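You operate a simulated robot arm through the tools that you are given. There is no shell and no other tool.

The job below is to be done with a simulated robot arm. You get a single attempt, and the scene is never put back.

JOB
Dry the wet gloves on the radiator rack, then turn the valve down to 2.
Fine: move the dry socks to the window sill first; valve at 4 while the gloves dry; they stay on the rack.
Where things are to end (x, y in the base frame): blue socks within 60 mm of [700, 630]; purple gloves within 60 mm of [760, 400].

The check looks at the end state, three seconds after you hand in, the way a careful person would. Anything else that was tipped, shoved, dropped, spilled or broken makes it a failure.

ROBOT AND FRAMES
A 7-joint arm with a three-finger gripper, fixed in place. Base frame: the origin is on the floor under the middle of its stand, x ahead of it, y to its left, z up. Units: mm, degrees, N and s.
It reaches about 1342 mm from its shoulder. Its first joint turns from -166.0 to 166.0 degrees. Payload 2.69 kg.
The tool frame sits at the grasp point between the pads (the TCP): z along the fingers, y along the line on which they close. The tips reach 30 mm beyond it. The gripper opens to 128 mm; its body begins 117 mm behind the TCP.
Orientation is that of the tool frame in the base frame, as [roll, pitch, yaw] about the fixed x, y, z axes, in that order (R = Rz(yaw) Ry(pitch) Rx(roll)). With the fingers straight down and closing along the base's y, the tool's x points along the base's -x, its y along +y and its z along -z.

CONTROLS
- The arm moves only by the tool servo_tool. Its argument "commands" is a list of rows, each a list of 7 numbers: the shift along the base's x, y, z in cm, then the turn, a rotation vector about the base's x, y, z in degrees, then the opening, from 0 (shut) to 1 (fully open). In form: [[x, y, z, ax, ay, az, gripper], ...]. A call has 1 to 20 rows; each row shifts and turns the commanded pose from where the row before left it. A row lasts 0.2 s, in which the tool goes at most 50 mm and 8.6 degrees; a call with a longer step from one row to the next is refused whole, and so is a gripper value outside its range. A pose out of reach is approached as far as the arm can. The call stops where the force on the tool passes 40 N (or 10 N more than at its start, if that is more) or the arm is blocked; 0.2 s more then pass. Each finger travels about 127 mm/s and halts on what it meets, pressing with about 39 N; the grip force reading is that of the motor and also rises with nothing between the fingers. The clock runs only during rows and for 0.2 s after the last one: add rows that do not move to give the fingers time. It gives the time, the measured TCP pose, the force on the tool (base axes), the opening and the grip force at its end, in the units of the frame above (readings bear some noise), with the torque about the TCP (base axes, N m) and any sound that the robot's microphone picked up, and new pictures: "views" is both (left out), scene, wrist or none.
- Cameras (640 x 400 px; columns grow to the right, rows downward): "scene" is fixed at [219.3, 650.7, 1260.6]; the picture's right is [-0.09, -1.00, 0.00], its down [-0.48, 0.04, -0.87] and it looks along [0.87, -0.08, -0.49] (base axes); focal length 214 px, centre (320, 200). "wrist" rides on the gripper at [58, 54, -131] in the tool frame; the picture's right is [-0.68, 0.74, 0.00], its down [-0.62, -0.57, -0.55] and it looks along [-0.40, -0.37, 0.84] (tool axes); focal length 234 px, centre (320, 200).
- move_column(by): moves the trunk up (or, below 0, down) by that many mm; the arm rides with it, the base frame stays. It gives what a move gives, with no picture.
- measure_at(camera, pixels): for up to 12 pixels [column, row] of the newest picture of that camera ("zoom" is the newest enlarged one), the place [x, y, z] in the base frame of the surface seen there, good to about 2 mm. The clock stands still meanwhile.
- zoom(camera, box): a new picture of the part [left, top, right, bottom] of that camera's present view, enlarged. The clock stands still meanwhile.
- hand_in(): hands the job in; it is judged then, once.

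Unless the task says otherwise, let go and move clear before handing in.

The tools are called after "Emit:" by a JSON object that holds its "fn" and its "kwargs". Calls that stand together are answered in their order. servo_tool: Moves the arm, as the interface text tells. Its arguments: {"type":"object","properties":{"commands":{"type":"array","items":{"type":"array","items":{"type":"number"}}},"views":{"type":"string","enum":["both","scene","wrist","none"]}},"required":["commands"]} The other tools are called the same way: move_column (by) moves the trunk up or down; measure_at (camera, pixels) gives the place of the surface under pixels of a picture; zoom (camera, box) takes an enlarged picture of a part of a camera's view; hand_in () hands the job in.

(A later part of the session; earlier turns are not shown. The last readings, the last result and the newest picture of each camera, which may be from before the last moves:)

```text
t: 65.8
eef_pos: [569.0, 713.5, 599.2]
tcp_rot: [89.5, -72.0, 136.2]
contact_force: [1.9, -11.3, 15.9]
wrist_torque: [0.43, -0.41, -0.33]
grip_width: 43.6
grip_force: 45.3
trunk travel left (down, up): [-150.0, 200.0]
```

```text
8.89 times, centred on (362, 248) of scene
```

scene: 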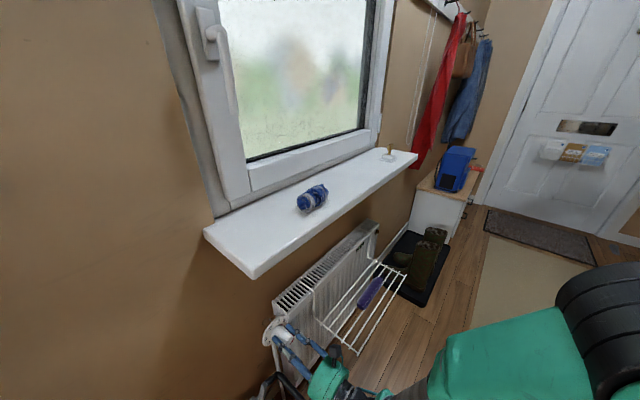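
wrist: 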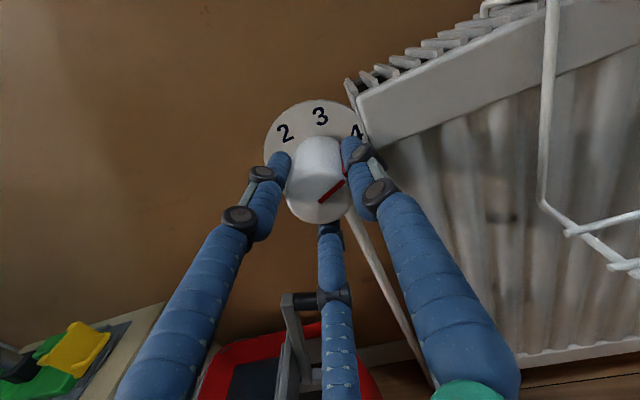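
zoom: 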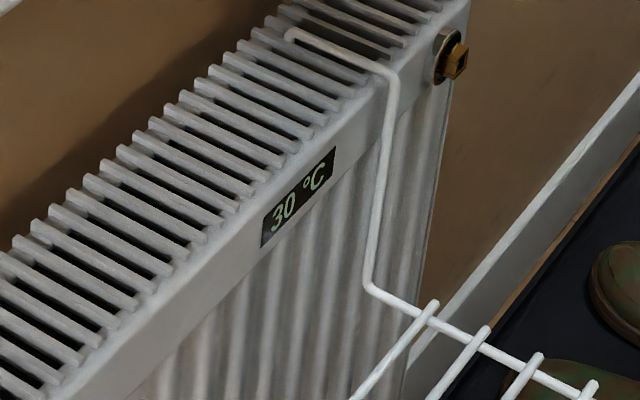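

The pointer's face line measures about +71.5°, so the valve is at 4 (+72°). The display still reads 30 °C, so I'll hold and let time pass, watching the display and the gloves.

Emit:
{"fn": "servo_tool", "kwargs": {"commands": [[0, 0, 0, 0, 0, 0, 0.2], [0, 0, 0, 0, 0, 0, 0.2], [0, 0, 0, 0, 0, 0, 0.2], [0, 0, 0, 0, 0, 0, 0.2], [0, 0, 0, 0, 0, 0, 0.2], [0, 0, 0, 0, 0, 0, 0.2], [0, 0, 0, 0, 0, 0, 0.2], [0, 0, 0, 0, 0, 0, 0.2], [0, 0, 0, 0, 0, 0, 0.2], [0, 0, 0, 0, 0, 0, 0.2]], "views": "both"}}

Emit:
{"fn": "zoom", "kwargs": {"camera": "scene", "box": [340, 235, 400, 315]}}

Emit:
{"fn": "zoom", "kwargs": {"camera": "scene", "box": [350, 230, 375, 255]}}

```text
t: 68.0
eef_pos: [570.0, 713.3, 599.4]
tcp_rot: [89.4, -72.0, 136.2]
contact_force: [3.7, -12.0, 16.7]
wrist_torque: [0.38, -0.36, -0.34]
grip_width: 43.6
grip_force: 45.5
trunk travel left (down, up): [-150.0, 200.0]
```

scene: 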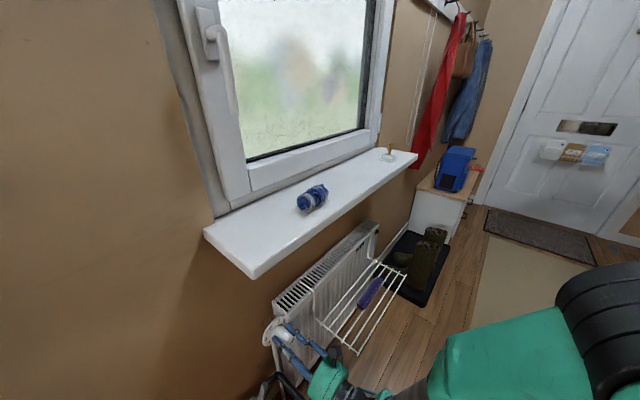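
wrist: 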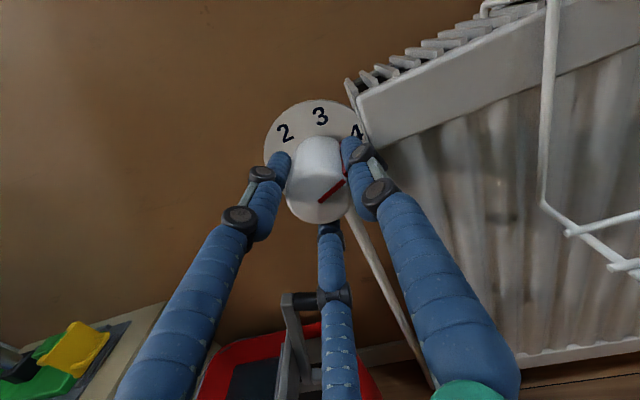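

```text
5.00 times, centred on (370, 275) of scene
```

zoom: 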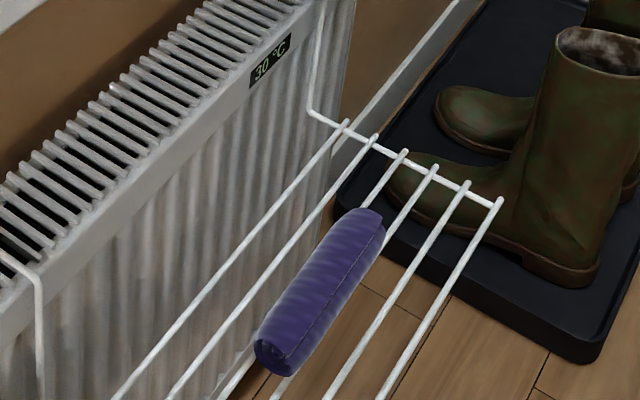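

```text
16.00 times, centred on (362, 242) of scene
```

zoom: 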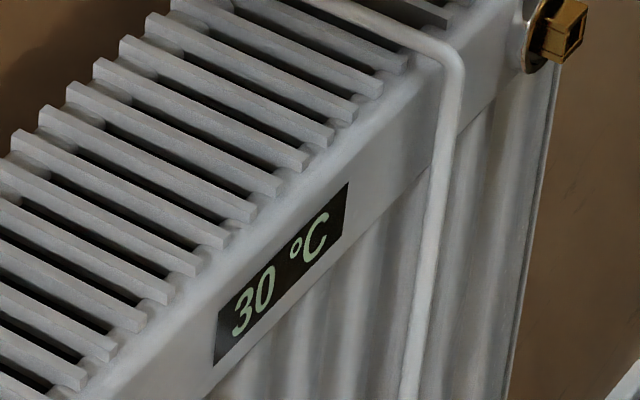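

Display still reads 30 °C after a few seconds at 4. I'll keep waiting and watch it.

Emit:
{"fn": "servo_tool", "kwargs": {"commands": [[0, 0, 0, 0, 0, 0, 0.2], [0, 0, 0, 0, 0, 0, 0.2], [0, 0, 0, 0, 0, 0, 0.2], [0, 0, 0, 0, 0, 0, 0.2], [0, 0, 0, 0, 0, 0, 0.2], [0, 0, 0, 0, 0, 0, 0.2], [0, 0, 0, 0, 0, 0, 0.2], [0, 0, 0, 0, 0, 0, 0.2], [0, 0, 0, 0, 0, 0, 0.2], [0, 0, 0, 0, 0, 0, 0.2], [0, 0, 0, 0, 0, 0, 0.2], [0, 0, 0, 0, 0, 0, 0.2], [0, 0, 0, 0, 0, 0, 0.2], [0, 0, 0, 0, 0, 0, 0.2], [0, 0, 0, 0, 0, 0, 0.2], [0, 0, 0, 0, 0, 0, 0.2], [0, 0, 0, 0, 0, 0, 0.2], [0, 0, 0, 0, 0, 0, 0.2], [0, 0, 0, 0, 0, 0, 0.2], [0, 0, 0, 0, 0, 0, 0.2]], "views": "scene"}}

Emit:
{"fn": "zoom", "kwargs": {"camera": "scene", "box": [350, 230, 375, 255]}}

Emit:
{"fn": "zoom", "kwargs": {"camera": "scene", "box": [350, 265, 390, 315]}}

```text
t: 72.2
eef_pos: [570.3, 714.2, 601.0]
tcp_rot: [89.5, -71.9, 136.2]
contact_force: [0.5, -8.4, 15.6]
wrist_torque: [0.36, -0.32, -0.18]
grip_width: 43.6
grip_force: 45.3
trunk travel left (down, up): [-150.0, 200.0]
```

scene: 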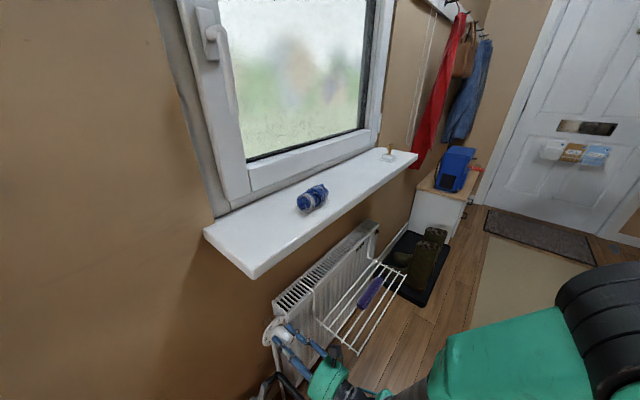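

```text
16.00 times, centred on (362, 242) of scene
```

zoom: 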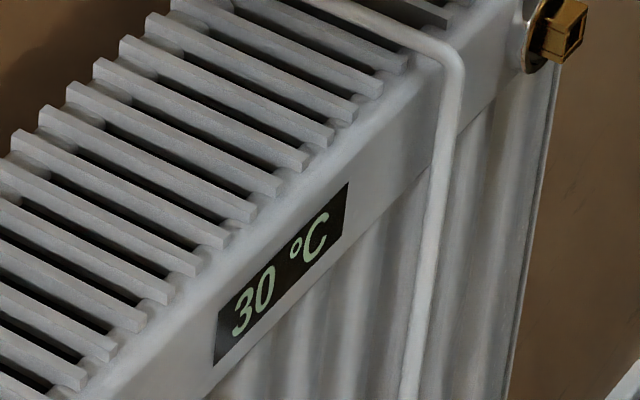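

```text
8.00 times, centred on (370, 290) of scene
```

zoom: 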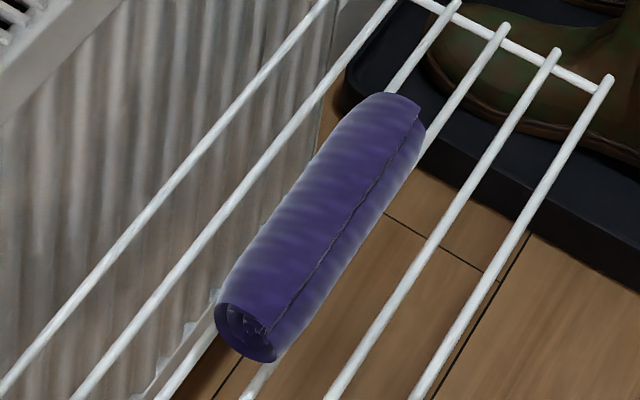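

Still 30 °C at t=72 with no sound. I'll keep waiting and check the display again.

Emit:
{"fn": "servo_tool", "kwargs": {"commands": [[0, 0, 0, 0, 0, 0, 0.2], [0, 0, 0, 0, 0, 0, 0.2], [0, 0, 0, 0, 0, 0, 0.2], [0, 0, 0, 0, 0, 0, 0.2], [0, 0, 0, 0, 0, 0, 0.2], [0, 0, 0, 0, 0, 0, 0.2], [0, 0, 0, 0, 0, 0, 0.2], [0, 0, 0, 0, 0, 0, 0.2], [0, 0, 0, 0, 0, 0, 0.2], [0, 0, 0, 0, 0, 0, 0.2], [0, 0, 0, 0, 0, 0, 0.2], [0, 0, 0, 0, 0, 0, 0.2], [0, 0, 0, 0, 0, 0, 0.2], [0, 0, 0, 0, 0, 0, 0.2], [0, 0, 0, 0, 0, 0, 0.2], [0, 0, 0, 0, 0, 0, 0.2], [0, 0, 0, 0, 0, 0, 0.2], [0, 0, 0, 0, 0, 0, 0.2], [0, 0, 0, 0, 0, 0, 0.2], [0, 0, 0, 0, 0, 0, 0.2]], "views": "none"}}

Emit:
{"fn": "servo_tool", "kwargs": {"commands": [[0, 0, 0, 0, 0, 0, 0.2], [0, 0, 0, 0, 0, 0, 0.2], [0, 0, 0, 0, 0, 0, 0.2], [0, 0, 0, 0, 0, 0, 0.2], [0, 0, 0, 0, 0, 0, 0.2], [0, 0, 0, 0, 0, 0, 0.2], [0, 0, 0, 0, 0, 0, 0.2], [0, 0, 0, 0, 0, 0, 0.2], [0, 0, 0, 0, 0, 0, 0.2], [0, 0, 0, 0, 0, 0, 0.2], [0, 0, 0, 0, 0, 0, 0.2], [0, 0, 0, 0, 0, 0, 0.2], [0, 0, 0, 0, 0, 0, 0.2], [0, 0, 0, 0, 0, 0, 0.2], [0, 0, 0, 0, 0, 0, 0.2], [0, 0, 0, 0, 0, 0, 0.2], [0, 0, 0, 0, 0, 0, 0.2], [0, 0, 0, 0, 0, 0, 0.2], [0, 0, 0, 0, 0, 0, 0.2], [0, 0, 0, 0, 0, 0, 0.2]], "views": "scene"}}

Emit:
{"fn": "zoom", "kwargs": {"camera": "scene", "box": [350, 230, 375, 255]}}

Emit:
{"fn": "zoom", "kwargs": {"camera": "scene", "box": [350, 265, 390, 315]}}

```text
t: 76.4
eef_pos: [569.3, 713.7, 599.2]
tcp_rot: [89.4, -71.8, 136.2]
contact_force: [-0.8, -5.0, 15.9]
wrist_torque: [0.31, -0.35, -0.11]
grip_width: 43.6
grip_force: 44.8
trunk travel left (down, up): [-150.0, 200.0]
```

```text
t: 80.6
eef_pos: [569.1, 713.3, 600.7]
tcp_rot: [89.5, -72.0, 136.2]
contact_force: [-1.4, -3.7, 17.0]
wrist_torque: [0.36, -0.34, -0.06]
grip_width: 43.6
grip_force: 44.7
trunk travel left (down, up): [-150.0, 200.0]
```

scene: 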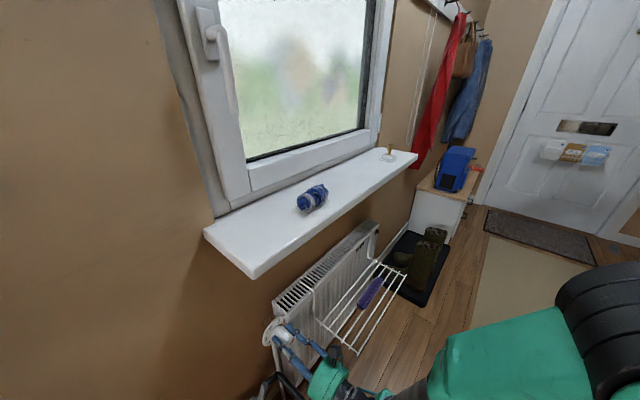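

```text
16.00 times, centred on (362, 242) of scene
```

zoom: 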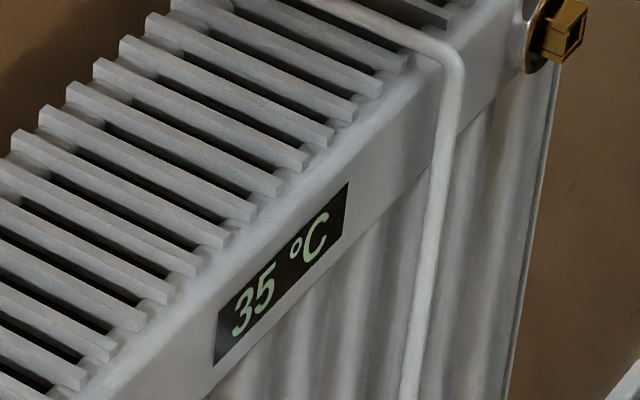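

```text
8.00 times, centred on (370, 290) of scene
```

zoom: 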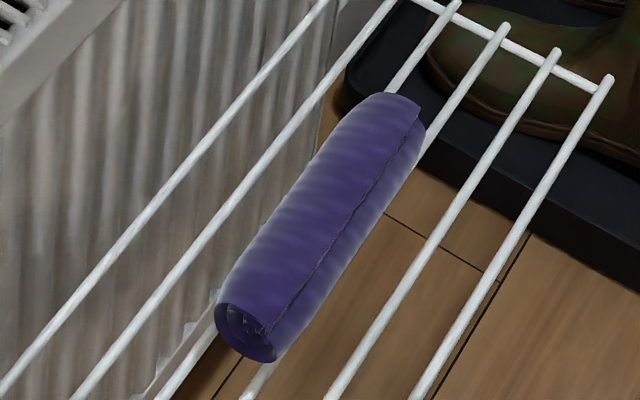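

The display has risen to 35 °C, so the radiator is warming with the valve at 4. I'll open the fingers and check the pointer while waiting.

Emit:
{"fn": "servo_tool", "kwargs": {"commands": [[0, 0, 0, 0, 0, 0, 0.4], [0, 0, 0, 0, 0, 0, 0.5], [0, 0, 0, 0, 0, 0, 0.65], [0, 0, 0, 0, 0, 0, 0.65]], "views": "both"}}

Emit:
{"fn": "zoom", "kwargs": {"camera": "wrist", "box": [240, 80, 400, 240]}}

Emit:
{"fn": "zoom", "kwargs": {"camera": "scene", "box": [255, 305, 305, 355]}}

```text
t: 81.6
eef_pos: [570.9, 714.3, 599.1]
tcp_rot: [89.6, -71.8, 135.9]
contact_force: [-0.2, 0.7, -0.1]
wrist_torque: [-0.01, -0.04, 0.02]
grip_width: 83.0
grip_force: 0.1
trunk travel left (down, up): [-150.0, 200.0]
```

scene: 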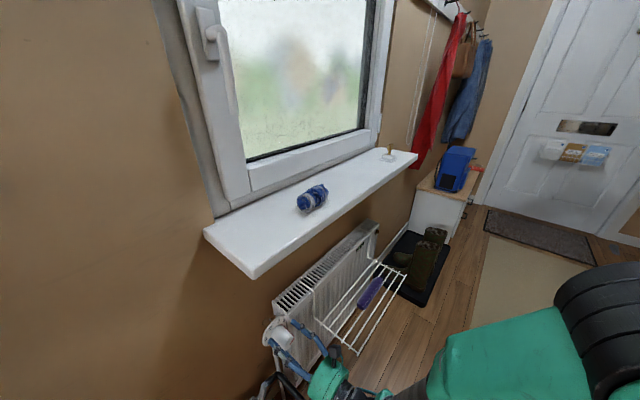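
wrist: 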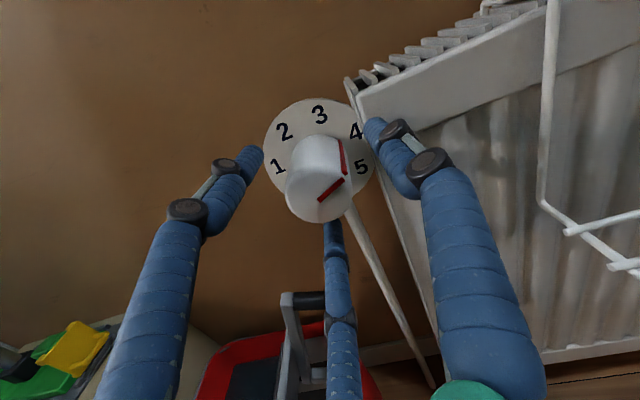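

```text
2.50 times, centred on (320, 160) of wrist
```

zoom: 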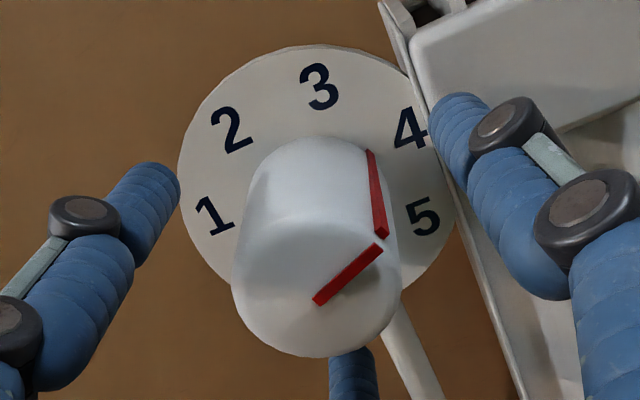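

```text
8.00 times, centred on (280, 330) of scene
```

zoom: 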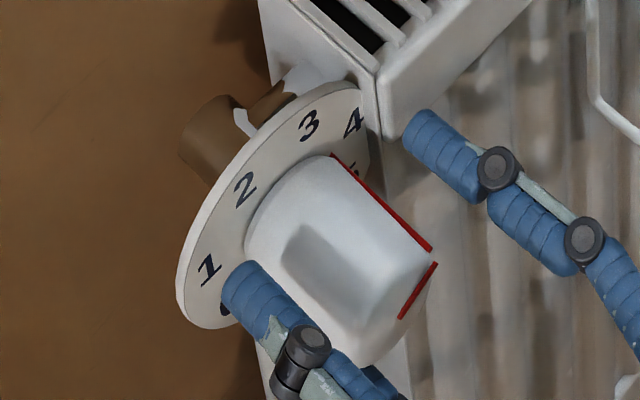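

Emit:
{"fn": "zoom", "kwargs": {"camera": "wrist", "box": [270, 90, 370, 230]}}

```text
2.86 times, centred on (320, 160) of wrist
```

zoom: 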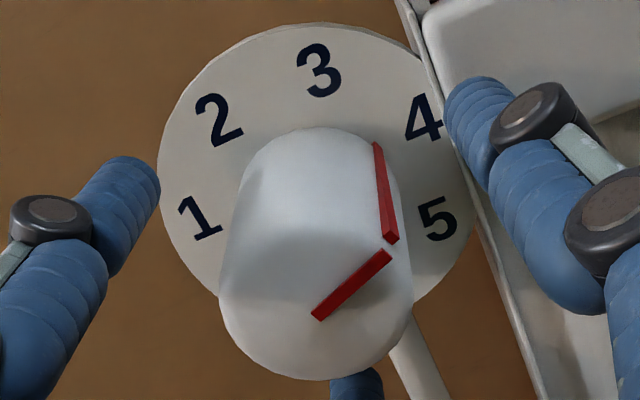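

Emit:
{"fn": "measure_at", "kwargs": {"camera": "zoom", "pixels": [[320, 315], [350, 287], [384, 257], [378, 148], [384, 190], [391, 238], [423, 118], [437, 218], [319, 70], [218, 118], [200, 218]]}}

```text
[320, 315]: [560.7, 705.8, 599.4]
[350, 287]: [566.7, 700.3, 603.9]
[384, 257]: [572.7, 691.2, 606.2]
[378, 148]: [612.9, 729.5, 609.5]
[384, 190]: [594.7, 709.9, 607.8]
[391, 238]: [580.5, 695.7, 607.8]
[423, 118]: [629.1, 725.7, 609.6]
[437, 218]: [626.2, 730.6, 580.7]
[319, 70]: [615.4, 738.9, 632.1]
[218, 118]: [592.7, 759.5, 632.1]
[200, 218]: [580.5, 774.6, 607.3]
```

The pointer measures about +70°, pointing right at 4. I'll wait with the fingers open and check the display and gloves periodically.

Emit:
{"fn": "servo_tool", "kwargs": {"commands": [[0, 0, 0, 0, 0, 0, 0.65], [0, 0, 0, 0, 0, 0, 0.65], [0, 0, 0, 0, 0, 0, 0.65], [0, 0, 0, 0, 0, 0, 0.65], [0, 0, 0, 0, 0, 0, 0.65], [0, 0, 0, 0, 0, 0, 0.65], [0, 0, 0, 0, 0, 0, 0.65], [0, 0, 0, 0, 0, 0, 0.65], [0, 0, 0, 0, 0, 0, 0.65], [0, 0, 0, 0, 0, 0, 0.65], [0, 0, 0, 0, 0, 0, 0.65], [0, 0, 0, 0, 0, 0, 0.65], [0, 0, 0, 0, 0, 0, 0.65], [0, 0, 0, 0, 0, 0, 0.65], [0, 0, 0, 0, 0, 0, 0.65], [0, 0, 0, 0, 0, 0, 0.65], [0, 0, 0, 0, 0, 0, 0.65], [0, 0, 0, 0, 0, 0, 0.65], [0, 0, 0, 0, 0, 0, 0.65], [0, 0, 0, 0, 0, 0, 0.65]], "views": "none"}}

Emit:
{"fn": "servo_tool", "kwargs": {"commands": [[0, 0, 0, 0, 0, 0, 0.65], [0, 0, 0, 0, 0, 0, 0.65], [0, 0, 0, 0, 0, 0, 0.65], [0, 0, 0, 0, 0, 0, 0.65], [0, 0, 0, 0, 0, 0, 0.65], [0, 0, 0, 0, 0, 0, 0.65], [0, 0, 0, 0, 0, 0, 0.65], [0, 0, 0, 0, 0, 0, 0.65], [0, 0, 0, 0, 0, 0, 0.65], [0, 0, 0, 0, 0, 0, 0.65], [0, 0, 0, 0, 0, 0, 0.65], [0, 0, 0, 0, 0, 0, 0.65], [0, 0, 0, 0, 0, 0, 0.65], [0, 0, 0, 0, 0, 0, 0.65], [0, 0, 0, 0, 0, 0, 0.65], [0, 0, 0, 0, 0, 0, 0.65], [0, 0, 0, 0, 0, 0, 0.65], [0, 0, 0, 0, 0, 0, 0.65], [0, 0, 0, 0, 0, 0, 0.65], [0, 0, 0, 0, 0, 0, 0.65]], "views": "scene"}}

Emit:
{"fn": "zoom", "kwargs": {"camera": "scene", "box": [340, 225, 400, 325]}}

```text
t: 85.8
eef_pos: [570.4, 713.8, 598.4]
tcp_rot: [89.7, -72.0, 136.1]
contact_force: [-0.9, 0.0, 0.4]
wrist_torque: [-0.01, 0.02, 0.0]
grip_width: 83.0
grip_force: 0.1
trunk travel left (down, up): [-150.0, 200.0]
```

```text
t: 90.0
eef_pos: [569.6, 714.7, 598.1]
tcp_rot: [89.6, -71.8, 136.1]
contact_force: [-0.6, 0.8, 0.2]
wrist_torque: [0.0, -0.02, 0.0]
grip_width: 82.9
grip_force: 0.0
trunk travel left (down, up): [-150.0, 200.0]
```

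scene: 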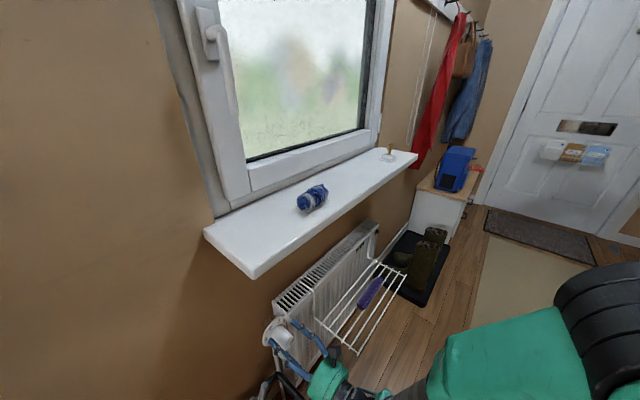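

```text
4.00 times, centred on (370, 275) of scene
```

zoom: 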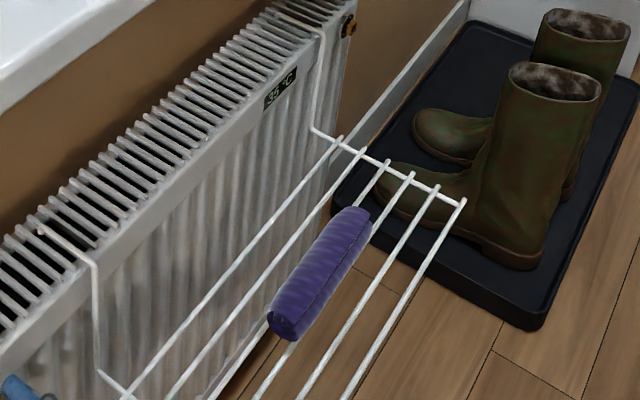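

35 °C at t=90, and the gloves look slightly lighter. I'll keep waiting, with periodic checks.

Emit:
{"fn": "servo_tool", "kwargs": {"commands": [[0, 0, 0, 0, 0, 0, 0.65], [0, 0, 0, 0, 0, 0, 0.65], [0, 0, 0, 0, 0, 0, 0.65], [0, 0, 0, 0, 0, 0, 0.65], [0, 0, 0, 0, 0, 0, 0.65], [0, 0, 0, 0, 0, 0, 0.65], [0, 0, 0, 0, 0, 0, 0.65], [0, 0, 0, 0, 0, 0, 0.65], [0, 0, 0, 0, 0, 0, 0.65], [0, 0, 0, 0, 0, 0, 0.65], [0, 0, 0, 0, 0, 0, 0.65], [0, 0, 0, 0, 0, 0, 0.65], [0, 0, 0, 0, 0, 0, 0.65], [0, 0, 0, 0, 0, 0, 0.65], [0, 0, 0, 0, 0, 0, 0.65], [0, 0, 0, 0, 0, 0, 0.65], [0, 0, 0, 0, 0, 0, 0.65], [0, 0, 0, 0, 0, 0, 0.65], [0, 0, 0, 0, 0, 0, 0.65], [0, 0, 0, 0, 0, 0, 0.65]], "views": "none"}}

Emit:
{"fn": "servo_tool", "kwargs": {"commands": [[0, 0, 0, 0, 0, 0, 0.65], [0, 0, 0, 0, 0, 0, 0.65], [0, 0, 0, 0, 0, 0, 0.65], [0, 0, 0, 0, 0, 0, 0.65], [0, 0, 0, 0, 0, 0, 0.65], [0, 0, 0, 0, 0, 0, 0.65], [0, 0, 0, 0, 0, 0, 0.65], [0, 0, 0, 0, 0, 0, 0.65], [0, 0, 0, 0, 0, 0, 0.65], [0, 0, 0, 0, 0, 0, 0.65], [0, 0, 0, 0, 0, 0, 0.65], [0, 0, 0, 0, 0, 0, 0.65], [0, 0, 0, 0, 0, 0, 0.65], [0, 0, 0, 0, 0, 0, 0.65], [0, 0, 0, 0, 0, 0, 0.65], [0, 0, 0, 0, 0, 0, 0.65], [0, 0, 0, 0, 0, 0, 0.65], [0, 0, 0, 0, 0, 0, 0.65], [0, 0, 0, 0, 0, 0, 0.65], [0, 0, 0, 0, 0, 0, 0.65]], "views": "none"}}

Emit:
{"fn": "servo_tool", "kwargs": {"commands": [[0, 0, 0, 0, 0, 0, 0.65], [0, 0, 0, 0, 0, 0, 0.65], [0, 0, 0, 0, 0, 0, 0.65], [0, 0, 0, 0, 0, 0, 0.65], [0, 0, 0, 0, 0, 0, 0.65], [0, 0, 0, 0, 0, 0, 0.65], [0, 0, 0, 0, 0, 0, 0.65], [0, 0, 0, 0, 0, 0, 0.65], [0, 0, 0, 0, 0, 0, 0.65], [0, 0, 0, 0, 0, 0, 0.65], [0, 0, 0, 0, 0, 0, 0.65], [0, 0, 0, 0, 0, 0, 0.65], [0, 0, 0, 0, 0, 0, 0.65], [0, 0, 0, 0, 0, 0, 0.65], [0, 0, 0, 0, 0, 0, 0.65], [0, 0, 0, 0, 0, 0, 0.65], [0, 0, 0, 0, 0, 0, 0.65], [0, 0, 0, 0, 0, 0, 0.65], [0, 0, 0, 0, 0, 0, 0.65], [0, 0, 0, 0, 0, 0, 0.65]], "views": "scene"}}

Emit:
{"fn": "zoom", "kwargs": {"camera": "scene", "box": [340, 225, 400, 325]}}

Emit:
{"fn": "zoom", "kwargs": {"camera": "scene", "box": [350, 265, 390, 315]}}

```text
t: 94.2
eef_pos: [570.5, 713.9, 598.9]
tcp_rot: [89.6, -71.9, 136.0]
contact_force: [0.2, -0.2, 0.1]
wrist_torque: [-0.02, 0.0, -0.01]
grip_width: 83.3
grip_force: 0.0
trunk travel left (down, up): [-150.0, 200.0]
```

```text
t: 98.4
eef_pos: [570.1, 714.3, 599.4]
tcp_rot: [89.6, -71.9, 135.8]
contact_force: [0.1, -1.2, -0.6]
wrist_torque: [0.0, 0.01, -0.01]
grip_width: 83.3
grip_force: 0.0
trunk travel left (down, up): [-150.0, 200.0]
```

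```text
t: 102.6
eef_pos: [569.7, 714.2, 598.5]
tcp_rot: [89.6, -71.9, 136.0]
contact_force: [0.7, 0.1, -0.3]
wrist_torque: [0.02, 0.0, 0.03]
grip_width: 83.1
grip_force: 0.0
trunk travel left (down, up): [-150.0, 200.0]
```

scene: 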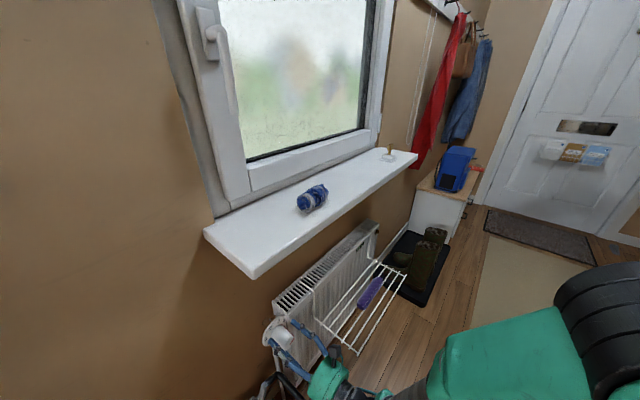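

```text
4.00 times, centred on (370, 275) of scene
```

zoom: 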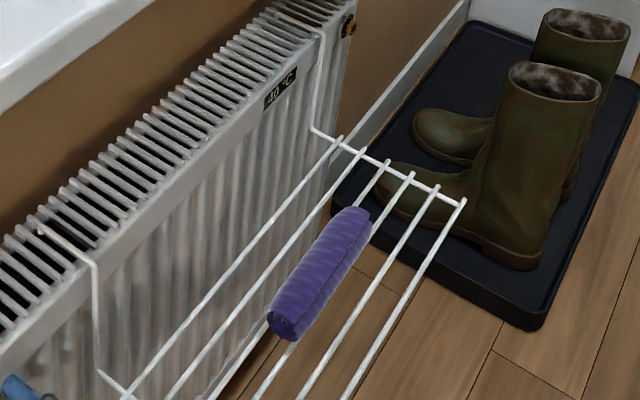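

```text
8.00 times, centred on (370, 290) of scene
```

zoom: 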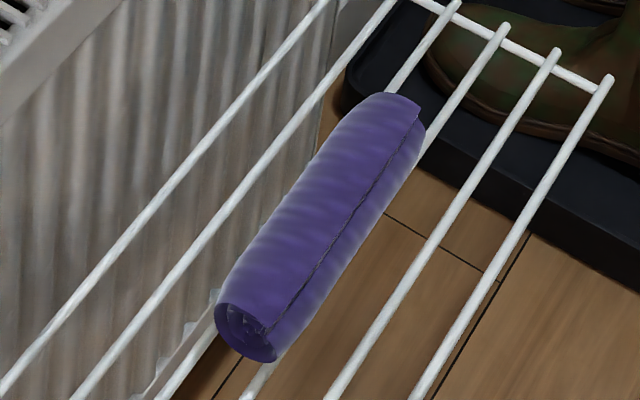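

40 °C at t=103, and the gloves are visibly lighter purple than before, so they are drying. I'll keep waiting until the colour stops changing.

Emit:
{"fn": "servo_tool", "kwargs": {"commands": [[0, 0, 0, 0, 0, 0, 0.65], [0, 0, 0, 0, 0, 0, 0.65], [0, 0, 0, 0, 0, 0, 0.65], [0, 0, 0, 0, 0, 0, 0.65], [0, 0, 0, 0, 0, 0, 0.65], [0, 0, 0, 0, 0, 0, 0.65], [0, 0, 0, 0, 0, 0, 0.65], [0, 0, 0, 0, 0, 0, 0.65], [0, 0, 0, 0, 0, 0, 0.65], [0, 0, 0, 0, 0, 0, 0.65], [0, 0, 0, 0, 0, 0, 0.65], [0, 0, 0, 0, 0, 0, 0.65], [0, 0, 0, 0, 0, 0, 0.65], [0, 0, 0, 0, 0, 0, 0.65], [0, 0, 0, 0, 0, 0, 0.65], [0, 0, 0, 0, 0, 0, 0.65], [0, 0, 0, 0, 0, 0, 0.65], [0, 0, 0, 0, 0, 0, 0.65], [0, 0, 0, 0, 0, 0, 0.65], [0, 0, 0, 0, 0, 0, 0.65]], "views": "none"}}

Emit:
{"fn": "servo_tool", "kwargs": {"commands": [[0, 0, 0, 0, 0, 0, 0.65], [0, 0, 0, 0, 0, 0, 0.65], [0, 0, 0, 0, 0, 0, 0.65], [0, 0, 0, 0, 0, 0, 0.65], [0, 0, 0, 0, 0, 0, 0.65], [0, 0, 0, 0, 0, 0, 0.65], [0, 0, 0, 0, 0, 0, 0.65], [0, 0, 0, 0, 0, 0, 0.65], [0, 0, 0, 0, 0, 0, 0.65], [0, 0, 0, 0, 0, 0, 0.65], [0, 0, 0, 0, 0, 0, 0.65], [0, 0, 0, 0, 0, 0, 0.65], [0, 0, 0, 0, 0, 0, 0.65], [0, 0, 0, 0, 0, 0, 0.65], [0, 0, 0, 0, 0, 0, 0.65], [0, 0, 0, 0, 0, 0, 0.65], [0, 0, 0, 0, 0, 0, 0.65], [0, 0, 0, 0, 0, 0, 0.65], [0, 0, 0, 0, 0, 0, 0.65], [0, 0, 0, 0, 0, 0, 0.65]], "views": "none"}}

Emit:
{"fn": "servo_tool", "kwargs": {"commands": [[0, 0, 0, 0, 0, 0, 0.65], [0, 0, 0, 0, 0, 0, 0.65], [0, 0, 0, 0, 0, 0, 0.65], [0, 0, 0, 0, 0, 0, 0.65], [0, 0, 0, 0, 0, 0, 0.65], [0, 0, 0, 0, 0, 0, 0.65], [0, 0, 0, 0, 0, 0, 0.65], [0, 0, 0, 0, 0, 0, 0.65], [0, 0, 0, 0, 0, 0, 0.65], [0, 0, 0, 0, 0, 0, 0.65], [0, 0, 0, 0, 0, 0, 0.65], [0, 0, 0, 0, 0, 0, 0.65], [0, 0, 0, 0, 0, 0, 0.65], [0, 0, 0, 0, 0, 0, 0.65], [0, 0, 0, 0, 0, 0, 0.65], [0, 0, 0, 0, 0, 0, 0.65], [0, 0, 0, 0, 0, 0, 0.65], [0, 0, 0, 0, 0, 0, 0.65], [0, 0, 0, 0, 0, 0, 0.65], [0, 0, 0, 0, 0, 0, 0.65]], "views": "none"}}

Emit:
{"fn": "servo_tool", "kwargs": {"commands": [[0, 0, 0, 0, 0, 0, 0.65], [0, 0, 0, 0, 0, 0, 0.65], [0, 0, 0, 0, 0, 0, 0.65], [0, 0, 0, 0, 0, 0, 0.65], [0, 0, 0, 0, 0, 0, 0.65], [0, 0, 0, 0, 0, 0, 0.65], [0, 0, 0, 0, 0, 0, 0.65], [0, 0, 0, 0, 0, 0, 0.65], [0, 0, 0, 0, 0, 0, 0.65], [0, 0, 0, 0, 0, 0, 0.65], [0, 0, 0, 0, 0, 0, 0.65], [0, 0, 0, 0, 0, 0, 0.65], [0, 0, 0, 0, 0, 0, 0.65], [0, 0, 0, 0, 0, 0, 0.65], [0, 0, 0, 0, 0, 0, 0.65], [0, 0, 0, 0, 0, 0, 0.65], [0, 0, 0, 0, 0, 0, 0.65], [0, 0, 0, 0, 0, 0, 0.65], [0, 0, 0, 0, 0, 0, 0.65], [0, 0, 0, 0, 0, 0, 0.65]], "views": "scene"}}

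Emit:
{"fn": "zoom", "kwargs": {"camera": "scene", "box": [340, 225, 400, 325]}}

Emit:
{"fn": "zoom", "kwargs": {"camera": "scene", "box": [350, 265, 390, 315]}}

```text
t: 106.8
eef_pos: [568.9, 713.0, 599.2]
tcp_rot: [89.5, -71.9, 136.0]
contact_force: [0.5, -0.4, 0.9]
wrist_torque: [0.03, 0.0, 0.01]
grip_width: 83.1
grip_force: 0.1
trunk travel left (down, up): [-150.0, 200.0]
```

```text
t: 111.0
eef_pos: [570.3, 714.0, 599.2]
tcp_rot: [89.5, -71.9, 136.0]
contact_force: [0.0, -0.3, -0.6]
wrist_torque: [-0.04, 0.0, 0.0]
grip_width: 83.4
grip_force: 0.1
trunk travel left (down, up): [-150.0, 200.0]
```

```text
t: 115.2
eef_pos: [569.7, 714.3, 598.4]
tcp_rot: [89.7, -71.9, 136.0]
contact_force: [0.7, 0.4, 0.2]
wrist_torque: [0.04, 0.01, 0.03]
grip_width: 83.0
grip_force: 0.1
trunk travel left (down, up): [-150.0, 200.0]
```

```text
t: 119.4
eef_pos: [570.5, 713.3, 599.1]
tcp_rot: [89.6, -71.9, 135.9]
contact_force: [0.1, -0.1, -0.1]
wrist_torque: [0.0, 0.04, 0.01]
grip_width: 83.5
grip_force: 0.1
trunk travel left (down, up): [-150.0, 200.0]
```

scene: 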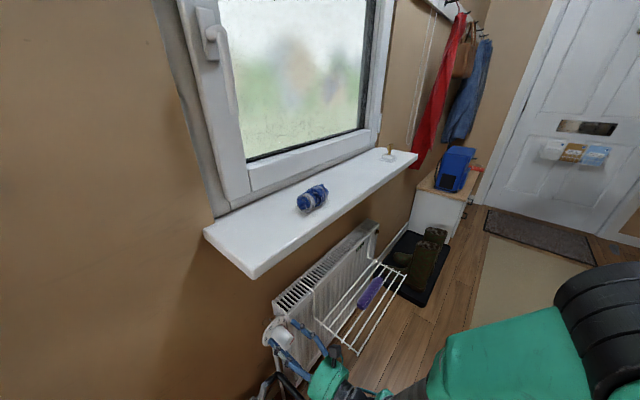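

```text
4.00 times, centred on (370, 275) of scene
```

zoom: 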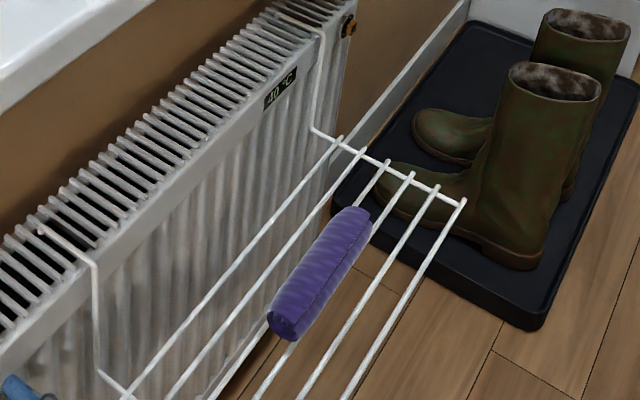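

```text
8.00 times, centred on (370, 290) of scene
```

zoom: 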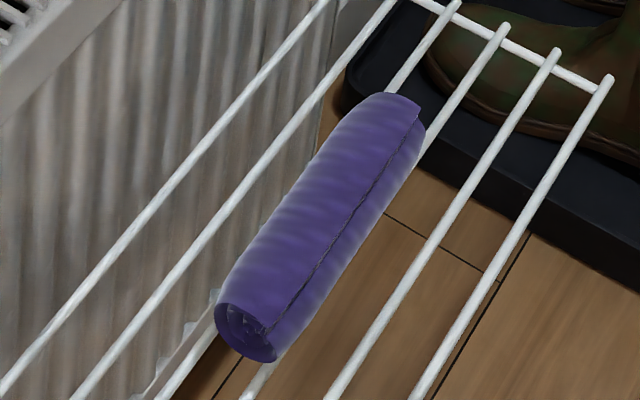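

Display still reads 40 °C at t=119. I'll keep waiting and comparing the glove colour.

Emit:
{"fn": "servo_tool", "kwargs": {"commands": [[0, 0, 0, 0, 0, 0, 0.65], [0, 0, 0, 0, 0, 0, 0.65], [0, 0, 0, 0, 0, 0, 0.65], [0, 0, 0, 0, 0, 0, 0.65], [0, 0, 0, 0, 0, 0, 0.65], [0, 0, 0, 0, 0, 0, 0.65], [0, 0, 0, 0, 0, 0, 0.65], [0, 0, 0, 0, 0, 0, 0.65], [0, 0, 0, 0, 0, 0, 0.65], [0, 0, 0, 0, 0, 0, 0.65], [0, 0, 0, 0, 0, 0, 0.65], [0, 0, 0, 0, 0, 0, 0.65], [0, 0, 0, 0, 0, 0, 0.65], [0, 0, 0, 0, 0, 0, 0.65], [0, 0, 0, 0, 0, 0, 0.65], [0, 0, 0, 0, 0, 0, 0.65], [0, 0, 0, 0, 0, 0, 0.65], [0, 0, 0, 0, 0, 0, 0.65], [0, 0, 0, 0, 0, 0, 0.65], [0, 0, 0, 0, 0, 0, 0.65]], "views": "none"}}

Emit:
{"fn": "servo_tool", "kwargs": {"commands": [[0, 0, 0, 0, 0, 0, 0.65], [0, 0, 0, 0, 0, 0, 0.65], [0, 0, 0, 0, 0, 0, 0.65], [0, 0, 0, 0, 0, 0, 0.65], [0, 0, 0, 0, 0, 0, 0.65], [0, 0, 0, 0, 0, 0, 0.65], [0, 0, 0, 0, 0, 0, 0.65], [0, 0, 0, 0, 0, 0, 0.65], [0, 0, 0, 0, 0, 0, 0.65], [0, 0, 0, 0, 0, 0, 0.65], [0, 0, 0, 0, 0, 0, 0.65], [0, 0, 0, 0, 0, 0, 0.65], [0, 0, 0, 0, 0, 0, 0.65], [0, 0, 0, 0, 0, 0, 0.65], [0, 0, 0, 0, 0, 0, 0.65], [0, 0, 0, 0, 0, 0, 0.65], [0, 0, 0, 0, 0, 0, 0.65], [0, 0, 0, 0, 0, 0, 0.65], [0, 0, 0, 0, 0, 0, 0.65], [0, 0, 0, 0, 0, 0, 0.65]], "views": "none"}}

Emit:
{"fn": "servo_tool", "kwargs": {"commands": [[0, 0, 0, 0, 0, 0, 0.65], [0, 0, 0, 0, 0, 0, 0.65], [0, 0, 0, 0, 0, 0, 0.65], [0, 0, 0, 0, 0, 0, 0.65], [0, 0, 0, 0, 0, 0, 0.65], [0, 0, 0, 0, 0, 0, 0.65], [0, 0, 0, 0, 0, 0, 0.65], [0, 0, 0, 0, 0, 0, 0.65], [0, 0, 0, 0, 0, 0, 0.65], [0, 0, 0, 0, 0, 0, 0.65], [0, 0, 0, 0, 0, 0, 0.65], [0, 0, 0, 0, 0, 0, 0.65], [0, 0, 0, 0, 0, 0, 0.65], [0, 0, 0, 0, 0, 0, 0.65], [0, 0, 0, 0, 0, 0, 0.65], [0, 0, 0, 0, 0, 0, 0.65], [0, 0, 0, 0, 0, 0, 0.65], [0, 0, 0, 0, 0, 0, 0.65], [0, 0, 0, 0, 0, 0, 0.65], [0, 0, 0, 0, 0, 0, 0.65]], "views": "none"}}

Emit:
{"fn": "servo_tool", "kwargs": {"commands": [[0, 0, 0, 0, 0, 0, 0.65], [0, 0, 0, 0, 0, 0, 0.65], [0, 0, 0, 0, 0, 0, 0.65], [0, 0, 0, 0, 0, 0, 0.65], [0, 0, 0, 0, 0, 0, 0.65], [0, 0, 0, 0, 0, 0, 0.65], [0, 0, 0, 0, 0, 0, 0.65], [0, 0, 0, 0, 0, 0, 0.65], [0, 0, 0, 0, 0, 0, 0.65], [0, 0, 0, 0, 0, 0, 0.65], [0, 0, 0, 0, 0, 0, 0.65], [0, 0, 0, 0, 0, 0, 0.65], [0, 0, 0, 0, 0, 0, 0.65], [0, 0, 0, 0, 0, 0, 0.65], [0, 0, 0, 0, 0, 0, 0.65], [0, 0, 0, 0, 0, 0, 0.65], [0, 0, 0, 0, 0, 0, 0.65], [0, 0, 0, 0, 0, 0, 0.65], [0, 0, 0, 0, 0, 0, 0.65], [0, 0, 0, 0, 0, 0, 0.65]], "views": "scene"}}

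Emit:
{"fn": "zoom", "kwargs": {"camera": "scene", "box": [350, 230, 375, 255]}}

Emit:
{"fn": "zoom", "kwargs": {"camera": "scene", "box": [350, 265, 390, 315]}}

```text
t: 123.6
eef_pos: [569.6, 713.4, 597.5]
tcp_rot: [89.7, -71.9, 135.9]
contact_force: [-0.1, 0.5, 0.6]
wrist_torque: [0.02, 0.01, -0.02]
grip_width: 83.2
grip_force: 0.1
trunk travel left (down, up): [-150.0, 200.0]
```

```text
t: 127.8
eef_pos: [571.1, 713.5, 598.1]
tcp_rot: [89.6, -71.9, 135.9]
contact_force: [0.6, -0.1, 0.1]
wrist_torque: [0.0, -0.03, -0.02]
grip_width: 82.8
grip_force: 0.2
trunk travel left (down, up): [-150.0, 200.0]
```

```text
t: 132.0
eef_pos: [569.3, 713.5, 599.0]
tcp_rot: [89.6, -71.9, 136.0]
contact_force: [0.0, 0.1, -0.7]
wrist_torque: [0.0, 0.0, -0.02]
grip_width: 83.1
grip_force: 0.1
trunk travel left (down, up): [-150.0, 200.0]
```

```text
t: 136.2
eef_pos: [570.2, 713.8, 598.7]
tcp_rot: [89.6, -71.9, 136.0]
contact_force: [-0.1, 0.0, 0.9]
wrist_torque: [0.01, 0.03, 0.0]
grip_width: 83.4
grip_force: 0.0
trunk travel left (down, up): [-150.0, 200.0]
```

scene: 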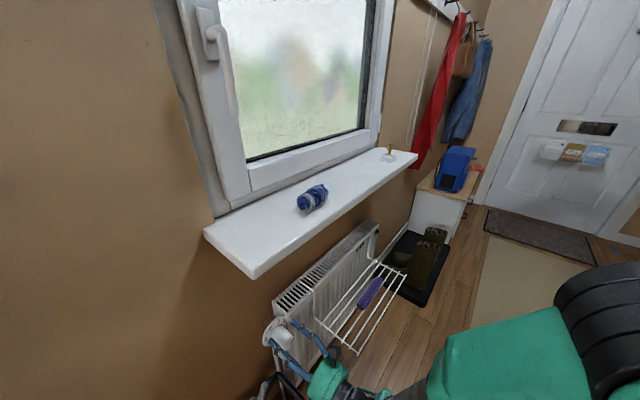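

```text
16.00 times, centred on (362, 242) of scene
```

zoom: 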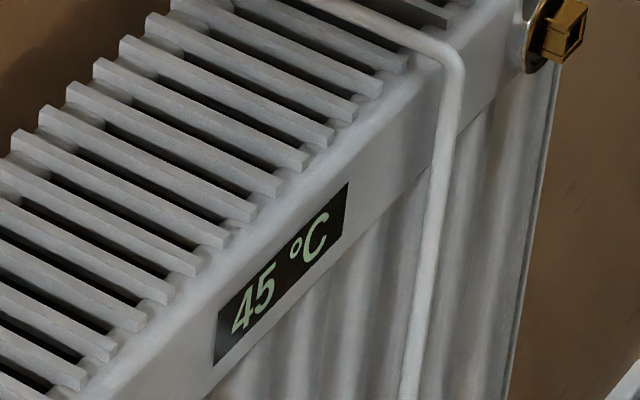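

```text
8.00 times, centred on (370, 290) of scene
```

zoom: 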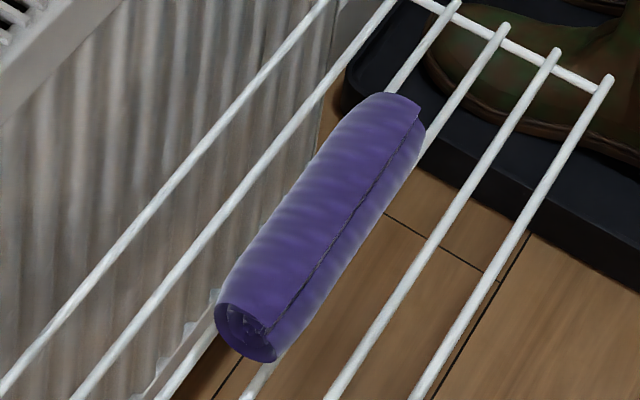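

45 °C at t=136, and the gloves are gradually lightening. I'll continue waiting.

Emit:
{"fn": "servo_tool", "kwargs": {"commands": [[0, 0, 0, 0, 0, 0, 0.65], [0, 0, 0, 0, 0, 0, 0.65], [0, 0, 0, 0, 0, 0, 0.65], [0, 0, 0, 0, 0, 0, 0.65], [0, 0, 0, 0, 0, 0, 0.65], [0, 0, 0, 0, 0, 0, 0.65], [0, 0, 0, 0, 0, 0, 0.65], [0, 0, 0, 0, 0, 0, 0.65], [0, 0, 0, 0, 0, 0, 0.65], [0, 0, 0, 0, 0, 0, 0.65], [0, 0, 0, 0, 0, 0, 0.65], [0, 0, 0, 0, 0, 0, 0.65], [0, 0, 0, 0, 0, 0, 0.65], [0, 0, 0, 0, 0, 0, 0.65], [0, 0, 0, 0, 0, 0, 0.65], [0, 0, 0, 0, 0, 0, 0.65], [0, 0, 0, 0, 0, 0, 0.65], [0, 0, 0, 0, 0, 0, 0.65], [0, 0, 0, 0, 0, 0, 0.65], [0, 0, 0, 0, 0, 0, 0.65]], "views": "none"}}

Emit:
{"fn": "servo_tool", "kwargs": {"commands": [[0, 0, 0, 0, 0, 0, 0.65], [0, 0, 0, 0, 0, 0, 0.65], [0, 0, 0, 0, 0, 0, 0.65], [0, 0, 0, 0, 0, 0, 0.65], [0, 0, 0, 0, 0, 0, 0.65], [0, 0, 0, 0, 0, 0, 0.65], [0, 0, 0, 0, 0, 0, 0.65], [0, 0, 0, 0, 0, 0, 0.65], [0, 0, 0, 0, 0, 0, 0.65], [0, 0, 0, 0, 0, 0, 0.65], [0, 0, 0, 0, 0, 0, 0.65], [0, 0, 0, 0, 0, 0, 0.65], [0, 0, 0, 0, 0, 0, 0.65], [0, 0, 0, 0, 0, 0, 0.65], [0, 0, 0, 0, 0, 0, 0.65], [0, 0, 0, 0, 0, 0, 0.65], [0, 0, 0, 0, 0, 0, 0.65], [0, 0, 0, 0, 0, 0, 0.65], [0, 0, 0, 0, 0, 0, 0.65], [0, 0, 0, 0, 0, 0, 0.65]], "views": "none"}}

Emit:
{"fn": "servo_tool", "kwargs": {"commands": [[0, 0, 0, 0, 0, 0, 0.65], [0, 0, 0, 0, 0, 0, 0.65], [0, 0, 0, 0, 0, 0, 0.65], [0, 0, 0, 0, 0, 0, 0.65], [0, 0, 0, 0, 0, 0, 0.65], [0, 0, 0, 0, 0, 0, 0.65], [0, 0, 0, 0, 0, 0, 0.65], [0, 0, 0, 0, 0, 0, 0.65], [0, 0, 0, 0, 0, 0, 0.65], [0, 0, 0, 0, 0, 0, 0.65], [0, 0, 0, 0, 0, 0, 0.65], [0, 0, 0, 0, 0, 0, 0.65], [0, 0, 0, 0, 0, 0, 0.65], [0, 0, 0, 0, 0, 0, 0.65], [0, 0, 0, 0, 0, 0, 0.65], [0, 0, 0, 0, 0, 0, 0.65], [0, 0, 0, 0, 0, 0, 0.65], [0, 0, 0, 0, 0, 0, 0.65], [0, 0, 0, 0, 0, 0, 0.65], [0, 0, 0, 0, 0, 0, 0.65]], "views": "none"}}

Emit:
{"fn": "servo_tool", "kwargs": {"commands": [[0, 0, 0, 0, 0, 0, 0.65], [0, 0, 0, 0, 0, 0, 0.65], [0, 0, 0, 0, 0, 0, 0.65], [0, 0, 0, 0, 0, 0, 0.65], [0, 0, 0, 0, 0, 0, 0.65], [0, 0, 0, 0, 0, 0, 0.65], [0, 0, 0, 0, 0, 0, 0.65], [0, 0, 0, 0, 0, 0, 0.65], [0, 0, 0, 0, 0, 0, 0.65], [0, 0, 0, 0, 0, 0, 0.65], [0, 0, 0, 0, 0, 0, 0.65], [0, 0, 0, 0, 0, 0, 0.65], [0, 0, 0, 0, 0, 0, 0.65], [0, 0, 0, 0, 0, 0, 0.65], [0, 0, 0, 0, 0, 0, 0.65], [0, 0, 0, 0, 0, 0, 0.65], [0, 0, 0, 0, 0, 0, 0.65], [0, 0, 0, 0, 0, 0, 0.65], [0, 0, 0, 0, 0, 0, 0.65], [0, 0, 0, 0, 0, 0, 0.65]], "views": "none"}}

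Emit:
{"fn": "servo_tool", "kwargs": {"commands": [[0, 0, 0, 0, 0, 0, 0.65], [0, 0, 0, 0, 0, 0, 0.65], [0, 0, 0, 0, 0, 0, 0.65], [0, 0, 0, 0, 0, 0, 0.65], [0, 0, 0, 0, 0, 0, 0.65], [0, 0, 0, 0, 0, 0, 0.65], [0, 0, 0, 0, 0, 0, 0.65], [0, 0, 0, 0, 0, 0, 0.65], [0, 0, 0, 0, 0, 0, 0.65], [0, 0, 0, 0, 0, 0, 0.65], [0, 0, 0, 0, 0, 0, 0.65], [0, 0, 0, 0, 0, 0, 0.65], [0, 0, 0, 0, 0, 0, 0.65], [0, 0, 0, 0, 0, 0, 0.65], [0, 0, 0, 0, 0, 0, 0.65], [0, 0, 0, 0, 0, 0, 0.65], [0, 0, 0, 0, 0, 0, 0.65], [0, 0, 0, 0, 0, 0, 0.65], [0, 0, 0, 0, 0, 0, 0.65], [0, 0, 0, 0, 0, 0, 0.65]], "views": "scene"}}

Emit:
{"fn": "zoom", "kwargs": {"camera": "scene", "box": [350, 230, 375, 255]}}

Emit:
{"fn": "zoom", "kwargs": {"camera": "scene", "box": [350, 265, 390, 315]}}

```text
t: 140.4
eef_pos: [569.1, 713.6, 597.7]
tcp_rot: [89.5, -71.9, 135.9]
contact_force: [0.7, -0.6, -0.5]
wrist_torque: [0.02, -0.01, 0.03]
grip_width: 83.6
grip_force: 0.1
trunk travel left (down, up): [-150.0, 200.0]
```

```text
t: 144.6
eef_pos: [569.4, 713.9, 599.3]
tcp_rot: [89.6, -71.8, 135.9]
contact_force: [0.1, 0.5, -0.1]
wrist_torque: [-0.01, -0.02, 0.01]
grip_width: 83.5
grip_force: 0.0
trunk travel left (down, up): [-150.0, 200.0]
```

```text
t: 148.8
eef_pos: [570.1, 714.7, 599.4]
tcp_rot: [89.5, -71.9, 135.9]
contact_force: [0.0, -0.5, 0.2]
wrist_torque: [-0.05, 0.0, 0.03]
grip_width: 83.2
grip_force: 0.0
trunk travel left (down, up): [-150.0, 200.0]
```

```text
t: 153.0
eef_pos: [569.9, 713.9, 597.6]
tcp_rot: [89.6, -71.9, 136.0]
contact_force: [-0.8, -0.4, -0.2]
wrist_torque: [-0.02, -0.01, 0.01]
grip_width: 83.2
grip_force: 0.1
trunk travel left (down, up): [-150.0, 200.0]
```

```text
t: 157.2
eef_pos: [569.8, 713.9, 598.4]
tcp_rot: [89.6, -72.0, 135.8]
contact_force: [0.7, 1.5, 0.1]
wrist_torque: [0.02, -0.02, -0.04]
grip_width: 83.1
grip_force: 0.1
trunk travel left (down, up): [-150.0, 200.0]
```

scene: 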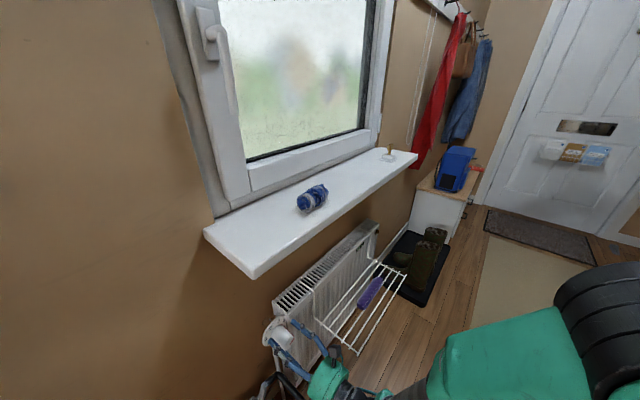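

```text
16.00 times, centred on (362, 242) of scene
```

zoom: 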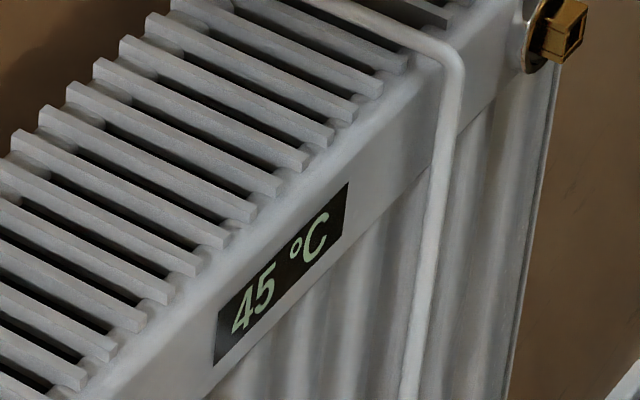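

```text
8.00 times, centred on (370, 290) of scene
```

zoom: 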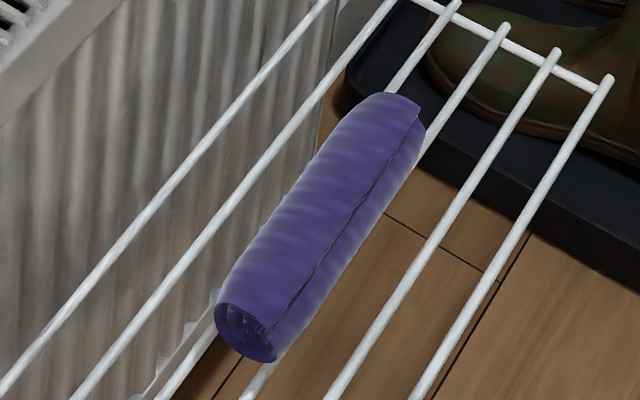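

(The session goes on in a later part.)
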